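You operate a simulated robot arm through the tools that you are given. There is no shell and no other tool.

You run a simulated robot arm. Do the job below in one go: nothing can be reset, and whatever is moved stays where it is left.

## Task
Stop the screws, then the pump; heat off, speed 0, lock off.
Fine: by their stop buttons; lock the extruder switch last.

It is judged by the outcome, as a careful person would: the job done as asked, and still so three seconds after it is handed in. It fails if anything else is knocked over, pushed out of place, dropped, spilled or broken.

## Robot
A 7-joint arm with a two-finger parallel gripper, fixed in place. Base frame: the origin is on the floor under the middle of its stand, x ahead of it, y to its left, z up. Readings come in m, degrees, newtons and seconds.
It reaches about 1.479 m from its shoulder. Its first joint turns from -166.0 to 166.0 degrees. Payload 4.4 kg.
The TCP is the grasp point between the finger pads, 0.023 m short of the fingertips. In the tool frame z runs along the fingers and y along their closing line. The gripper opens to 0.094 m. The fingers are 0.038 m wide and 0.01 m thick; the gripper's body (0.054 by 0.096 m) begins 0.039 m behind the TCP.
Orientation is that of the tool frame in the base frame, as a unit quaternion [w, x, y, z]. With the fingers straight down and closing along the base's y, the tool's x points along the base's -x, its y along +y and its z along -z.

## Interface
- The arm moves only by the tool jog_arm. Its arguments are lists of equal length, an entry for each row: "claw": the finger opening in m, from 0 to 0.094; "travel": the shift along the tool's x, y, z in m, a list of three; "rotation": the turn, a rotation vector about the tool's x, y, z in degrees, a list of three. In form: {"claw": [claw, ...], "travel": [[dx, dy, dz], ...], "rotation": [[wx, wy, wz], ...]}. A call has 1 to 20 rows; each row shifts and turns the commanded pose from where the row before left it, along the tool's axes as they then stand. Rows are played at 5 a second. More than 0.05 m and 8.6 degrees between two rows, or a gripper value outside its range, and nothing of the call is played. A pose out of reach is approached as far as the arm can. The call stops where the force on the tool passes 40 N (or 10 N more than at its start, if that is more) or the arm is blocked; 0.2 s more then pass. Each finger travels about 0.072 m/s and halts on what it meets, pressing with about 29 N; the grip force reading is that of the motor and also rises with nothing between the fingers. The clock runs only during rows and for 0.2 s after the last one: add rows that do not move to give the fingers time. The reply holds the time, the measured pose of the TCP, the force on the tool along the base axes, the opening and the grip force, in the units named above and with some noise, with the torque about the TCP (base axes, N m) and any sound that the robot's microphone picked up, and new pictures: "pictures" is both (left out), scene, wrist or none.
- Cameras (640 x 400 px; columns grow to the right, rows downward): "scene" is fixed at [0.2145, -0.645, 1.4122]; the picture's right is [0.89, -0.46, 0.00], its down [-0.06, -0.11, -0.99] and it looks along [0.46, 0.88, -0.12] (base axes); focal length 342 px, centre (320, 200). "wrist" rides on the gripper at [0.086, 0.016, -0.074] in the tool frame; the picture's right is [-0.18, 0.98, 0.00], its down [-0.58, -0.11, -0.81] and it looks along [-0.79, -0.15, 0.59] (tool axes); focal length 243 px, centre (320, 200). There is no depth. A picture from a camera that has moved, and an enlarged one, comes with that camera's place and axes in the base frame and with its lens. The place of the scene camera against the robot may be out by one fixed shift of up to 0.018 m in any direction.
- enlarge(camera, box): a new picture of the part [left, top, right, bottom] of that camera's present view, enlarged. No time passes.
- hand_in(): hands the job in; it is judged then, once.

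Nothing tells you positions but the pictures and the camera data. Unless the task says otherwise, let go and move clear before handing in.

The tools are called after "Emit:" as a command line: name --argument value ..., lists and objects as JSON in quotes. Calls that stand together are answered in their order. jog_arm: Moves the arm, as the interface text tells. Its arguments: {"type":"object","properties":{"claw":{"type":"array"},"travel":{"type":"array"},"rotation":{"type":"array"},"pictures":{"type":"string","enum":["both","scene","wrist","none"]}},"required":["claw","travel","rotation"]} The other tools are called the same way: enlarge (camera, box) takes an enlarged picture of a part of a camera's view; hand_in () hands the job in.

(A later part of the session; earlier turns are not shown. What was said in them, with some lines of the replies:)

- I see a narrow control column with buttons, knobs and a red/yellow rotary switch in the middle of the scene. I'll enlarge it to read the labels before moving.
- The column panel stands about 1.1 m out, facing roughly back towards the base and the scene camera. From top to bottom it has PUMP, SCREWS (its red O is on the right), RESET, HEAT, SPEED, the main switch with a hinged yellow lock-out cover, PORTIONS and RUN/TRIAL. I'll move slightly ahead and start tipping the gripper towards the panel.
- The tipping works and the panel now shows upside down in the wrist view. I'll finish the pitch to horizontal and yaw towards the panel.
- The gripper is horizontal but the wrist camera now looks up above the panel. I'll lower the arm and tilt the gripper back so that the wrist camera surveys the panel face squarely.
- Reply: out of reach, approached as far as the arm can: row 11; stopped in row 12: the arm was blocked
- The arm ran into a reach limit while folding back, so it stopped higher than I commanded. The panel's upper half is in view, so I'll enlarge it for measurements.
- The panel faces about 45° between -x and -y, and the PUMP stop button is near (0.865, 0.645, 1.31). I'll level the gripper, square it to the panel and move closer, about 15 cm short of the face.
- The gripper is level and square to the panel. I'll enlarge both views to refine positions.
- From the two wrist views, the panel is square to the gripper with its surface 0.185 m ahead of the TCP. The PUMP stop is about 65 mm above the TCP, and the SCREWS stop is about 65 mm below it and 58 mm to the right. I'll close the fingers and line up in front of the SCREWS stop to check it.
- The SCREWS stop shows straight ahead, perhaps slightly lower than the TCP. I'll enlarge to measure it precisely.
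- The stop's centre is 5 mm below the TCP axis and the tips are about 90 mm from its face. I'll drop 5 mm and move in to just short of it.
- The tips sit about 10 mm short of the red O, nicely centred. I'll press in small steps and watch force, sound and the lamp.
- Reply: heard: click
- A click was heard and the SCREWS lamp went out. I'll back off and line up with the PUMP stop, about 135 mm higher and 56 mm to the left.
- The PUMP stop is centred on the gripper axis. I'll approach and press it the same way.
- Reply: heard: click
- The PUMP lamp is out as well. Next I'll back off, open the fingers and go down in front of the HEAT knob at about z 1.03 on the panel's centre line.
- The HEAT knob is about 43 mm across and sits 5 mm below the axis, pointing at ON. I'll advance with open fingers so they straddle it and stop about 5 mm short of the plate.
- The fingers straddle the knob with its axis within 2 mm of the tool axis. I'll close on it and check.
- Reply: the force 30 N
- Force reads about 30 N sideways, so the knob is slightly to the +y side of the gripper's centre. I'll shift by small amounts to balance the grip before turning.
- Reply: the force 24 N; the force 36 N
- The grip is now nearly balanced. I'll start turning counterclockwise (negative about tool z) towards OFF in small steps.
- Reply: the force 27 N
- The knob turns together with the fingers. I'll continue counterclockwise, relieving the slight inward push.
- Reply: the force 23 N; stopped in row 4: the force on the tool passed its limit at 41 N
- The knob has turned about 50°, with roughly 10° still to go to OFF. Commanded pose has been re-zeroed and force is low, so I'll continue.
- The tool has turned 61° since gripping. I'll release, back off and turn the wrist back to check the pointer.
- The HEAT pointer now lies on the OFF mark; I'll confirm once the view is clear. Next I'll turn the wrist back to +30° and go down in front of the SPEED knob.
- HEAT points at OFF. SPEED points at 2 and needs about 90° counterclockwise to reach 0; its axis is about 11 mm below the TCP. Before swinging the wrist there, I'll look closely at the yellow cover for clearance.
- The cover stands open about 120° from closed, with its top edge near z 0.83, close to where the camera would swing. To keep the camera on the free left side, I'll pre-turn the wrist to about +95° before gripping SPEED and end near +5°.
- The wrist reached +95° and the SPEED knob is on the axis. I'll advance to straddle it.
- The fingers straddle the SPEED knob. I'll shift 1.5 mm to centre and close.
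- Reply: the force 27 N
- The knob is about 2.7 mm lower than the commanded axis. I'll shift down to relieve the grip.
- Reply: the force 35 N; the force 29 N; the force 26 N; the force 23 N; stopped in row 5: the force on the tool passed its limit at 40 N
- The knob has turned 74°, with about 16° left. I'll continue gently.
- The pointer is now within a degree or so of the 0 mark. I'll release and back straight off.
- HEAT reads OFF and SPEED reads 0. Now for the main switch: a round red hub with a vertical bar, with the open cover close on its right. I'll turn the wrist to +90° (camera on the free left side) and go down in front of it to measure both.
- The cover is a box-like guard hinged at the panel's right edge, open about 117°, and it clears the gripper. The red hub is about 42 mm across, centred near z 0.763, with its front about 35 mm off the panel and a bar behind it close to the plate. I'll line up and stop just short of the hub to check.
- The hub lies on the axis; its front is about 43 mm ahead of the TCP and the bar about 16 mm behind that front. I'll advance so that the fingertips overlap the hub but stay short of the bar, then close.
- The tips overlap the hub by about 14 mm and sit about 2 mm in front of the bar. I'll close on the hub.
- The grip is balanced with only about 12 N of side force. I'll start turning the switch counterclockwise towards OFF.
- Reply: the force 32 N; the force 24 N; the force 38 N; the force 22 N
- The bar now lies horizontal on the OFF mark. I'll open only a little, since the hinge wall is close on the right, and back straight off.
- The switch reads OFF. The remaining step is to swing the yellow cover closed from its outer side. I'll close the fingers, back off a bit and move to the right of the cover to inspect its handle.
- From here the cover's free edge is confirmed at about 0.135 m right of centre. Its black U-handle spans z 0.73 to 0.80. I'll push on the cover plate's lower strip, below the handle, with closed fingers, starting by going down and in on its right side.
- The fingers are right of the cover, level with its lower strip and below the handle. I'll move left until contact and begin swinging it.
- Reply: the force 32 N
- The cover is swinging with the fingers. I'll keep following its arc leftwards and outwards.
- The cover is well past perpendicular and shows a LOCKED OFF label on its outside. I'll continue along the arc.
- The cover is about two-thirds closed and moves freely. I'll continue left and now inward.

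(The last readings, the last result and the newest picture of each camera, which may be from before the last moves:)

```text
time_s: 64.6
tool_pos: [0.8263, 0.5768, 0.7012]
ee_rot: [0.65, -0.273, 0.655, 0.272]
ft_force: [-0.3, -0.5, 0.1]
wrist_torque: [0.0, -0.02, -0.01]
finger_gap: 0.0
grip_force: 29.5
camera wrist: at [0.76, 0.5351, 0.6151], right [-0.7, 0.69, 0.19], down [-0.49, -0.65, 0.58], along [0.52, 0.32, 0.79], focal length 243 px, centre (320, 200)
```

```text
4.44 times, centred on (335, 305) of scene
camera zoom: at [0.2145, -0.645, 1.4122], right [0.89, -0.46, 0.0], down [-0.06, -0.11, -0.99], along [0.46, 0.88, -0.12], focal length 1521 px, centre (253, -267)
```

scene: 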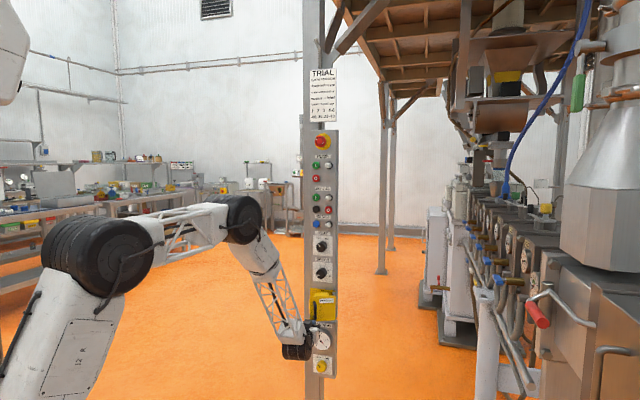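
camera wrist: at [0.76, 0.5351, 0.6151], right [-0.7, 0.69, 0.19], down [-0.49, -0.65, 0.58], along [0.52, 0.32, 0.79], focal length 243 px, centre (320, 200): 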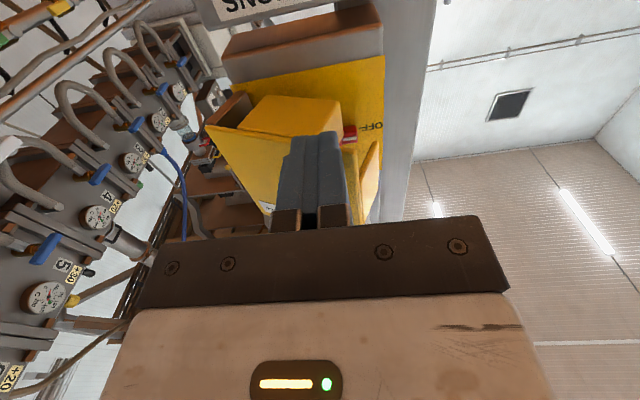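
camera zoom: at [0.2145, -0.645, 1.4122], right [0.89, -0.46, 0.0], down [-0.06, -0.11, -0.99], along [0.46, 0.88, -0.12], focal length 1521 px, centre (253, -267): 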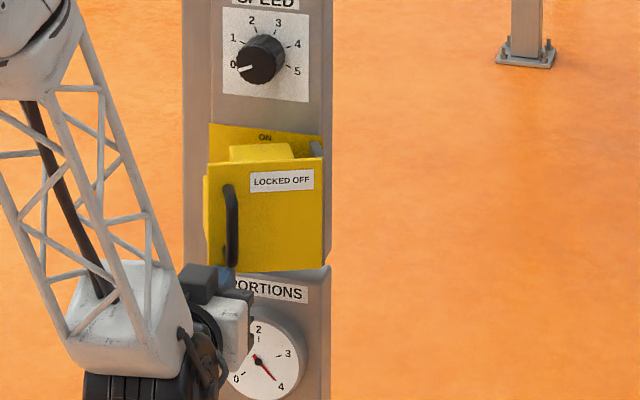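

The cover is nearly closed. I'll press it in towards the panel in small steps until it seats.

Emit:
jog_arm --claw '[0.0, 0.0, 0.0, 0.0, 0.0]' --travel '[[0, 0.004, 0.007], [0, 0.004, 0.007], [0, 0.003, 0.006], [0, 0, 0.003], [0, 0, 0]]' --rotation '[[0, 0, 0], [0, 0, 0], [0, 0, 0], [0, 0, 0], [0, 0, 0]]'

Emit:
enlarge --camera "wrist" --box '[200, 0, 500, 200]'

Emit:
enlarge --camera "scene" --box '[290, 260, 380, 350]'

```text
time_s: 65.8
tool_pos: [0.8346, 0.6002, 0.7014]
ee_rot: [0.651, -0.273, 0.654, 0.272]
ft_force: [0.3, -0.3, -0.2]
wrist_torque: [-0.01, 0.02, 0.01]
finger_gap: 0.0
grip_force: 29.0
camera wrist: at [0.7682, 0.5586, 0.6155], right [-0.7, 0.69, 0.18], down [-0.49, -0.65, 0.58], along [0.52, 0.32, 0.79], focal length 243 px, centre (320, 200)
```

scene: 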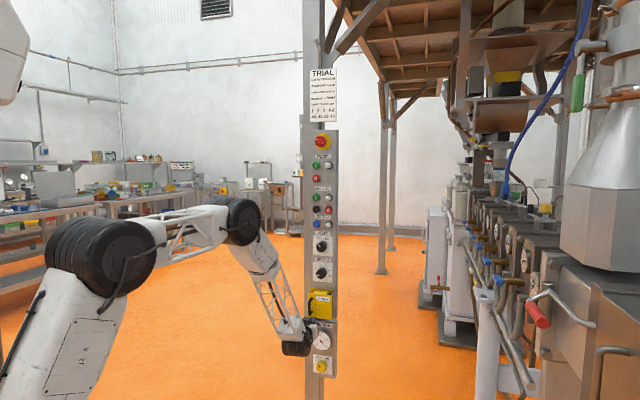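
wrist: 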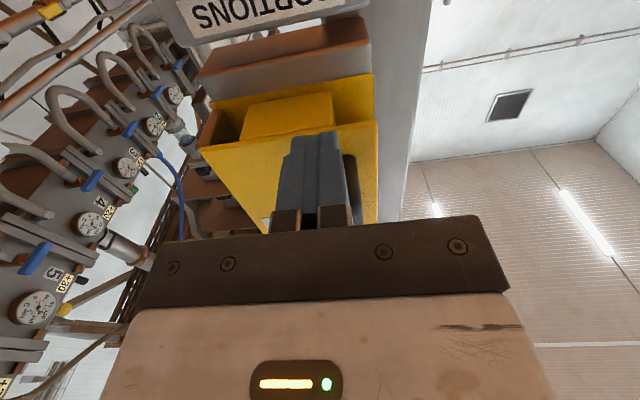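

```text
2.00 times, centred on (350, 100) of wrist
camera zoom: at [0.7682, 0.5586, 0.6155], right [-0.7, 0.69, 0.18], down [-0.49, -0.65, 0.58], along [0.52, 0.32, 0.79], focal length 485 px, centre (260, 400)
```

zoom: 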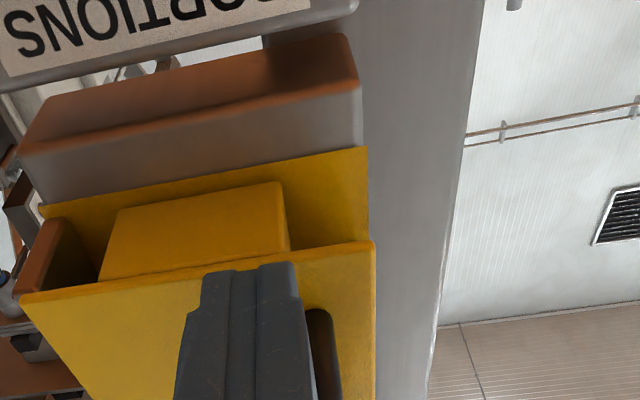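

```text
4.44 times, centred on (335, 305) of scene
camera zoom: at [0.2145, -0.645, 1.4122], right [0.89, -0.46, 0.0], down [-0.06, -0.11, -0.99], along [0.46, 0.88, -0.12], focal length 1521 px, centre (253, -267)
```

zoom: 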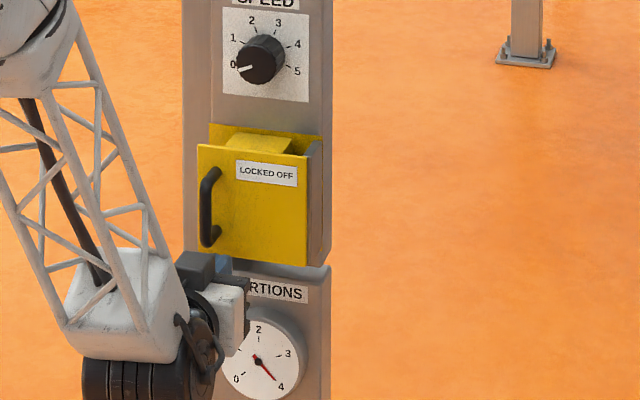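

The cover now looks parallel to the panel with LOCKED OFF facing out, but I felt no firm stop yet. I'll press further in small steps until it seats.

Emit:
jog_arm --claw '[0.0, 0.0, 0.0, 0.0, 0.0]' --travel '[[0, 0, 0.003], [0, 0, 0.003], [0, 0, 0.002], [0, 0, 0.002], [0, 0, 0]]' --rotation '[[0, 0, 0], [0, 0, 0], [0, 0, 0], [0, 0, 0], [0, 0, 0]]'

Emit:
enlarge --camera "wrist" --box '[200, 0, 500, 200]'

Emit:
enlarge --camera "scene" --box '[290, 260, 380, 350]'

```text
time_s: 67.0
tool_pos: [0.8425, 0.6071, 0.7006]
ee_rot: [0.651, -0.272, 0.655, 0.271]
ft_force: [0.1, 0.9, 0.1]
wrist_torque: [-0.01, 0.02, -0.02]
finger_gap: 0.0
grip_force: 28.9
camera wrist: at [0.7756, 0.5656, 0.6151], right [-0.7, 0.69, 0.18], down [-0.49, -0.65, 0.58], along [0.52, 0.32, 0.79], focal length 243 px, centre (320, 200)
```

scene: 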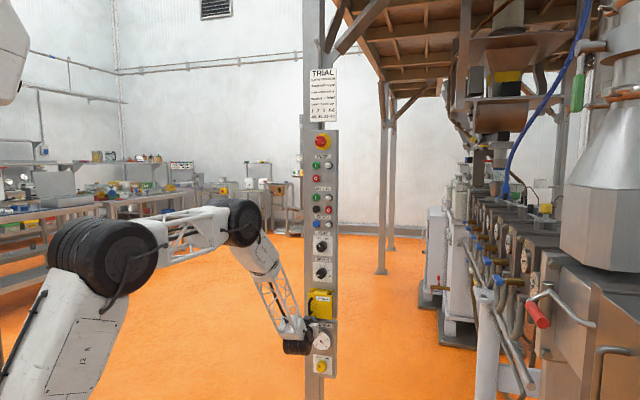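
wrist: 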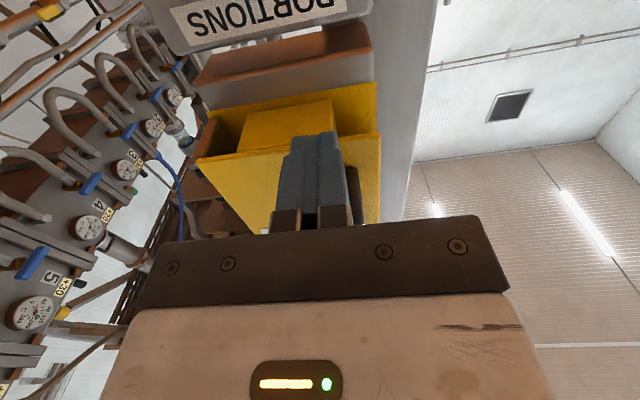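

```text
2.00 times, centred on (350, 100) of wrist
camera zoom: at [0.7756, 0.5656, 0.6151], right [-0.7, 0.69, 0.18], down [-0.49, -0.65, 0.58], along [0.52, 0.32, 0.79], focal length 485 px, centre (260, 400)
```

zoom: 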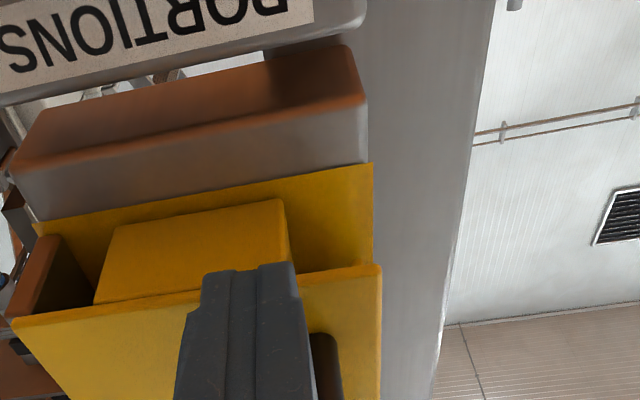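

```text
4.44 times, centred on (335, 305) of scene
camera zoom: at [0.2145, -0.645, 1.4122], right [0.89, -0.46, 0.0], down [-0.06, -0.11, -0.99], along [0.46, 0.88, -0.12], focal length 1521 px, centre (253, -267)
```

zoom: 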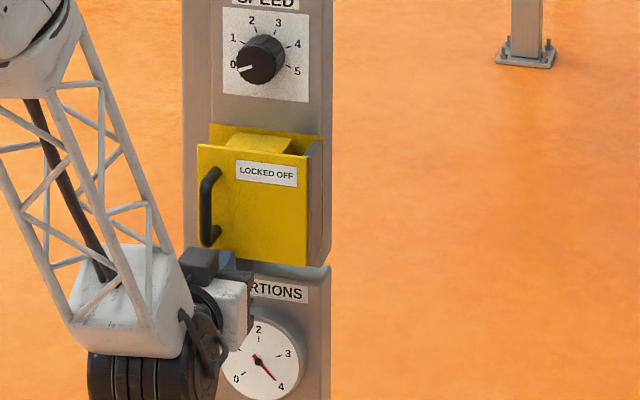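

The fingertips are only just reaching the closed plate. I'll press a few millimetres more to make sure it's fully seated.

Emit:
jog_arm --claw '[0.0, 0.0, 0.0, 0.0]' --travel '[[0, 0, 0.002], [0, 0, 0.002], [0, 0, 0.002], [0, 0, 0]]' --rotation '[[0, 0, 0], [0, 0, 0], [0, 0, 0], [0, 0, 0]]' --pictures "wrist"

Emit:
enlarge --camera "scene" --box '[305, 280, 345, 330]'

```text
time_s: 68.0
tool_pos: [0.845, 0.6127, 0.7008]
ee_rot: [0.651, -0.272, 0.655, 0.271]
ft_force: [-0.2, 0.2, 0.6]
wrist_torque: [-0.01, -0.04, 0.01]
finger_gap: 0.0001
grip_force: 28.8
camera wrist: at [0.78, 0.5704, 0.6148], right [-0.7, 0.69, 0.18], down [-0.49, -0.65, 0.58], along [0.52, 0.32, 0.79], focal length 243 px, centre (320, 200)
```

wrist: 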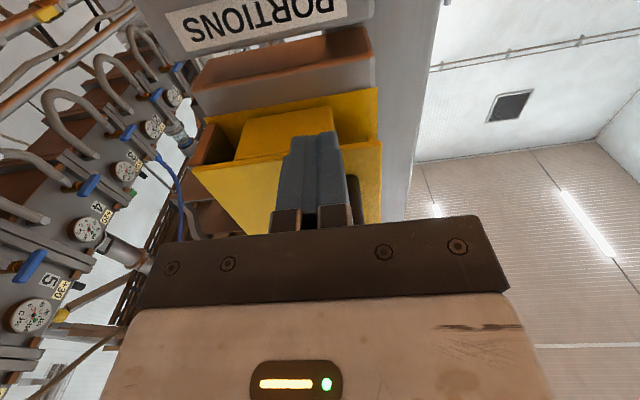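

```text
8.00 times, centred on (325, 305) of scene
camera zoom: at [0.2145, -0.645, 1.4122], right [0.89, -0.46, 0.0], down [-0.06, -0.11, -0.99], along [0.46, 0.88, -0.12], focal length 2737 px, centre (280, -640)
```

zoom: 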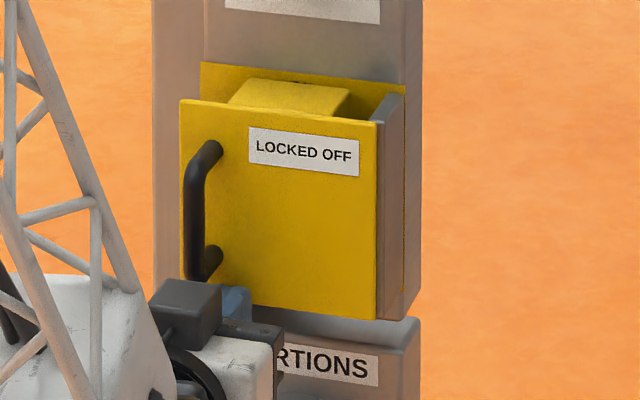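

Emit:
jog_arm --claw '[0.0, 0.0, 0.0, 0.0]' --travel '[[0, 0, 0.002], [0, 0, 0.002], [0, 0, 0.002], [0, 0, 0]]' --rotation '[[0, 0, 0], [0, 0, 0], [0, 0, 0], [0, 0, 0]]' --pictures "wrist"

Emit:
enlarge --camera "scene" --box '[305, 280, 345, 330]'

Emit:
enlarge --camera "wrist" --box '[180, 60, 420, 210]'

```text
time_s: 68.5
tool_pos: [0.8469, 0.6129, 0.7015]
ee_rot: [0.651, -0.272, 0.654, 0.272]
ft_force: [-18.1, -18.5, 12.7]
wrist_torque: [0.48, -0.53, -0.08]
finger_gap: 0.0
grip_force: 29.5
stopped in row 2: the force on the tool passed its limit at 50 N (the readings are from after the stop); the commanded pose is now the measured one
camera wrist: at [0.7809, 0.5715, 0.6147], right [-0.7, 0.69, 0.19], down [-0.49, -0.65, 0.58], along [0.53, 0.32, 0.79], focal length 243 px, centre (320, 200)
```

wrist: 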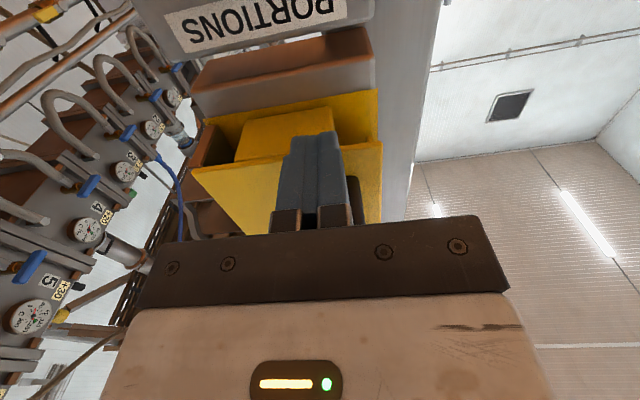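

```text
8.00 times, centred on (325, 305) of scene
camera zoom: at [0.2145, -0.645, 1.4122], right [0.89, -0.46, 0.0], down [-0.06, -0.11, -0.99], along [0.46, 0.88, -0.12], focal length 2737 px, centre (280, -640)
```

zoom: 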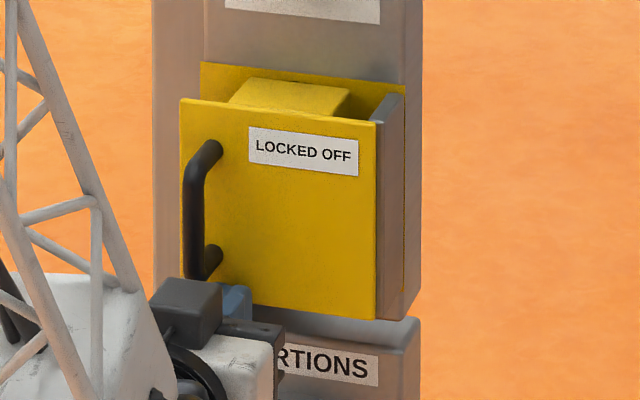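

```text
2.67 times, centred on (300, 135) of wrist
camera zoom: at [0.7809, 0.5715, 0.6147], right [-0.7, 0.69, 0.19], down [-0.49, -0.65, 0.58], along [0.53, 0.32, 0.79], focal length 647 px, centre (373, 373)
```

zoom: 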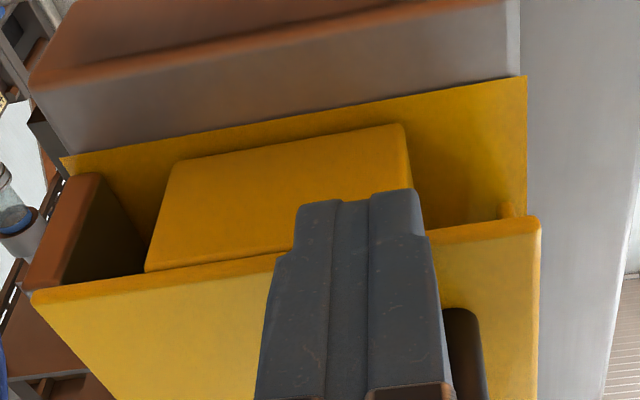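

It met a firm stop and the cover didn't move further, so it is fully seated. I'll back straight off and check that everything stays put.

Emit:
jog_arm --claw '[0.0, 0.0, 0.0, 0.0, 0.0, 0.0, 0.0, 0.0]' --travel '[[0, 0, -0.01], [0, 0, -0.03], [0, 0, -0.045], [0, 0, -0.045], [0, 0.045, -0.02], [0, 0.045, -0.02], [0, 0.045, 0], [0, 0, 0]]' --rotation '[[0, 0, 0], [0, 0, 0], [0, 0, 0], [0, 0, 0], [0, 0, 0], [0, 0, 0], [0, 0, 0], [0, 0, 0]]'

Emit:
enlarge --camera "scene" --box '[300, 270, 350, 330]'

Emit:
enlarge --camera "scene" --box '[300, 225, 350, 290]'

Emit:
enlarge --camera "scene" --box '[290, 125, 360, 240]'

```text
time_s: 70.3
tool_pos: [0.6287, 0.5892, 0.7026]
ee_rot: [0.651, -0.272, 0.654, 0.271]
ft_force: [-0.5, -0.7, 0.3]
wrist_torque: [0.02, 0.01, 0.02]
finger_gap: 0.0
grip_force: 29.3
camera wrist: at [0.5624, 0.5469, 0.6154], right [-0.7, 0.69, 0.19], down [-0.49, -0.65, 0.59], along [0.53, 0.32, 0.79], focal length 243 px, centre (320, 200)
```

scene: 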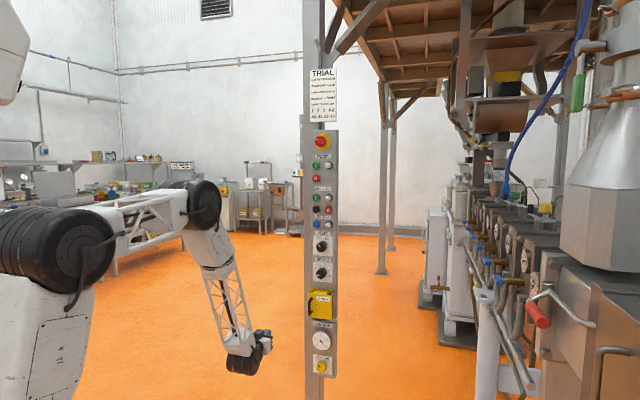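
wrist: 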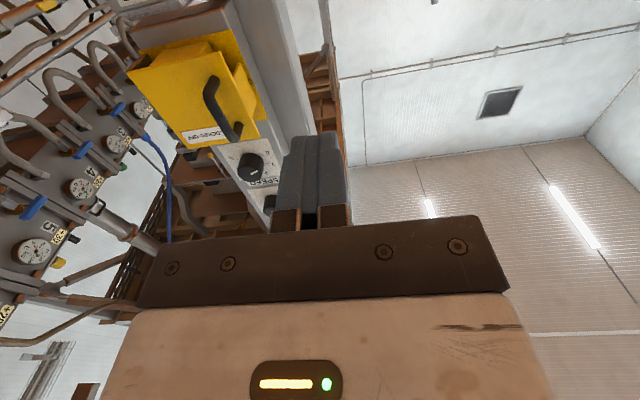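

```text
6.67 times, centred on (325, 300) of scene
camera zoom: at [0.2145, -0.645, 1.4122], right [0.89, -0.46, 0.0], down [-0.06, -0.11, -0.99], along [0.46, 0.88, -0.12], focal length 2281 px, centre (287, -467)
```

zoom: 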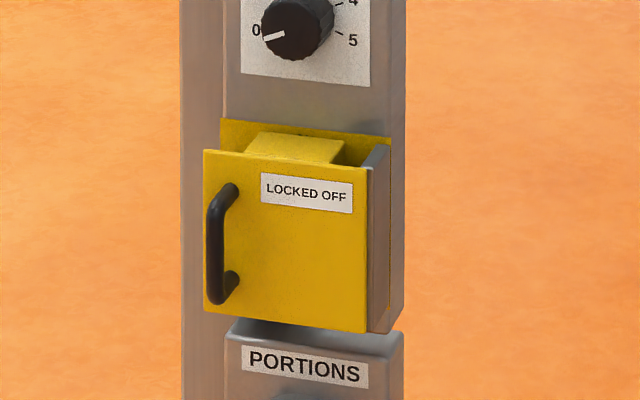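

```text
6.15 times, centred on (325, 258) of scene
camera zoom: at [0.2145, -0.645, 1.4122], right [0.89, -0.46, 0.0], down [-0.06, -0.11, -0.99], along [0.46, 0.88, -0.12], focal length 2106 px, centre (289, -154)
```

zoom: 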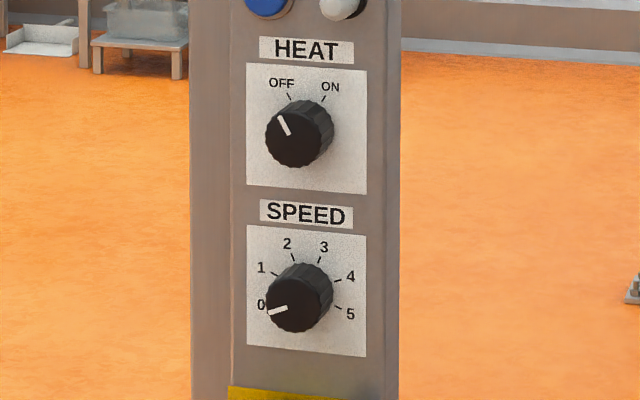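

```text
3.48 times, centred on (325, 182) of scene
camera zoom: at [0.2145, -0.645, 1.4122], right [0.89, -0.46, 0.0], down [-0.06, -0.11, -0.99], along [0.46, 0.88, -0.12], focal length 1190 px, centre (303, 261)
```

zoom: 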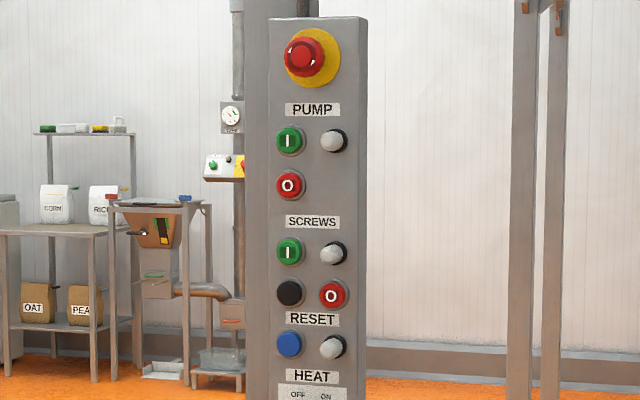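

Both lamps are out, HEAT is OFF, SPEED is 0 and the cover is closed. I'll wait a few seconds to make sure it stays, and check the lower controls for disturbance.

Emit:
jog_arm --claw '[0.0, 0.0, 0.0, 0.0, 0.0, 0.0, 0.0, 0.0, 0.0, 0.0, 0.0, 0.0, 0.0, 0.0, 0.0, 0.0]' --travel '[[0, 0, 0], [0, 0, 0], [0, 0, 0], [0, 0, 0], [0, 0, 0], [0, 0, 0], [0, 0, 0], [0, 0, 0], [0, 0, 0], [0, 0, 0], [0, 0, 0], [0, 0, 0], [0, 0, 0], [0, 0, 0], [0, 0, 0], [0, 0, 0]]' --rotation '[[0, 0, 0], [0, 0, 0], [0, 0, 0], [0, 0, 0], [0, 0, 0], [0, 0, 0], [0, 0, 0], [0, 0, 0], [0, 0, 0], [0, 0, 0], [0, 0, 0], [0, 0, 0], [0, 0, 0], [0, 0, 0], [0, 0, 0], [0, 0, 0]]' --pictures "none"

Emit:
enlarge --camera "scene" --box '[290, 280, 360, 385]'

Emit:
enlarge --camera "wrist" --box '[120, 0, 300, 200]'

```text
time_s: 73.8
tool_pos: [0.629, 0.5894, 0.7024]
ee_rot: [0.651, -0.272, 0.655, 0.271]
ft_force: [-0.2, 0.0, -0.4]
wrist_torque: [-0.01, -0.03, -0.01]
finger_gap: 0.0
grip_force: 29.0
```

```text
3.81 times, centred on (325, 332) of scene
camera zoom: at [0.2145, -0.645, 1.4122], right [0.89, -0.46, 0.0], down [-0.06, -0.11, -0.99], along [0.46, 0.88, -0.12], focal length 1304 px, centre (301, -305)
```

zoom: 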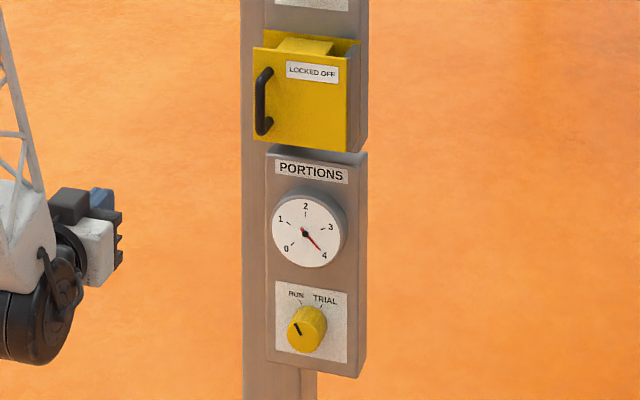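

```text
2.00 times, centred on (210, 100) of wrist
camera zoom: at [0.5629, 0.5465, 0.6153], right [-0.7, 0.69, 0.18], down [-0.49, -0.65, 0.59], along [0.53, 0.32, 0.79], focal length 485 px, centre (540, 400)
```

zoom: 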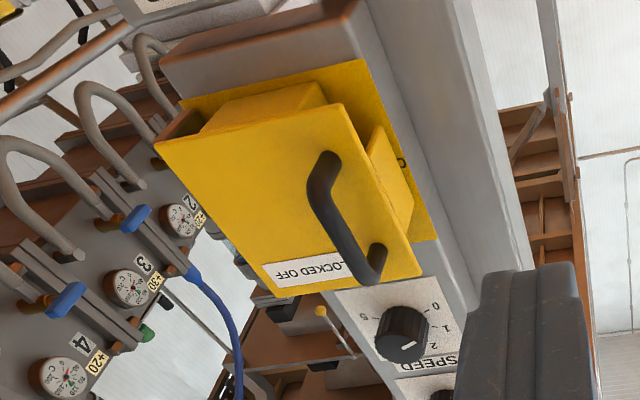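

Everything held for over three seconds: PUMP and SCREWS lamps out, HEAT on OFF, SPEED on 0, and the switch cover closed showing LOCKED OFF. The other controls are untouched and the arm is clear, so I'm handing in.

Emit:
hand_in

```text
The job is handed in.
```

The extruder is shut down and locked off as you asked, and I've handed the job in. I did the steps in this order:

1. **Screws:** stopped with their red stop button. It clicked and the lamp went out.
2. **Pump:** stopped with its red stop button. It clicked and the lamp went out.
3. **Heat:** knob turned to OFF.
4. **Speed:** knob turned from 2 to 0.
5. **Extruder switch:** turned to OFF, then the yellow cover swung shut over it until it met a firm stop, with LOCKED OFF facing out. I heard no click, so it may not have a latch.

I waited just over three seconds before handing in. The cover stayed shut, and PORTIONS and RUN/TRIAL looked unchanged. The arm is clear of the panel.
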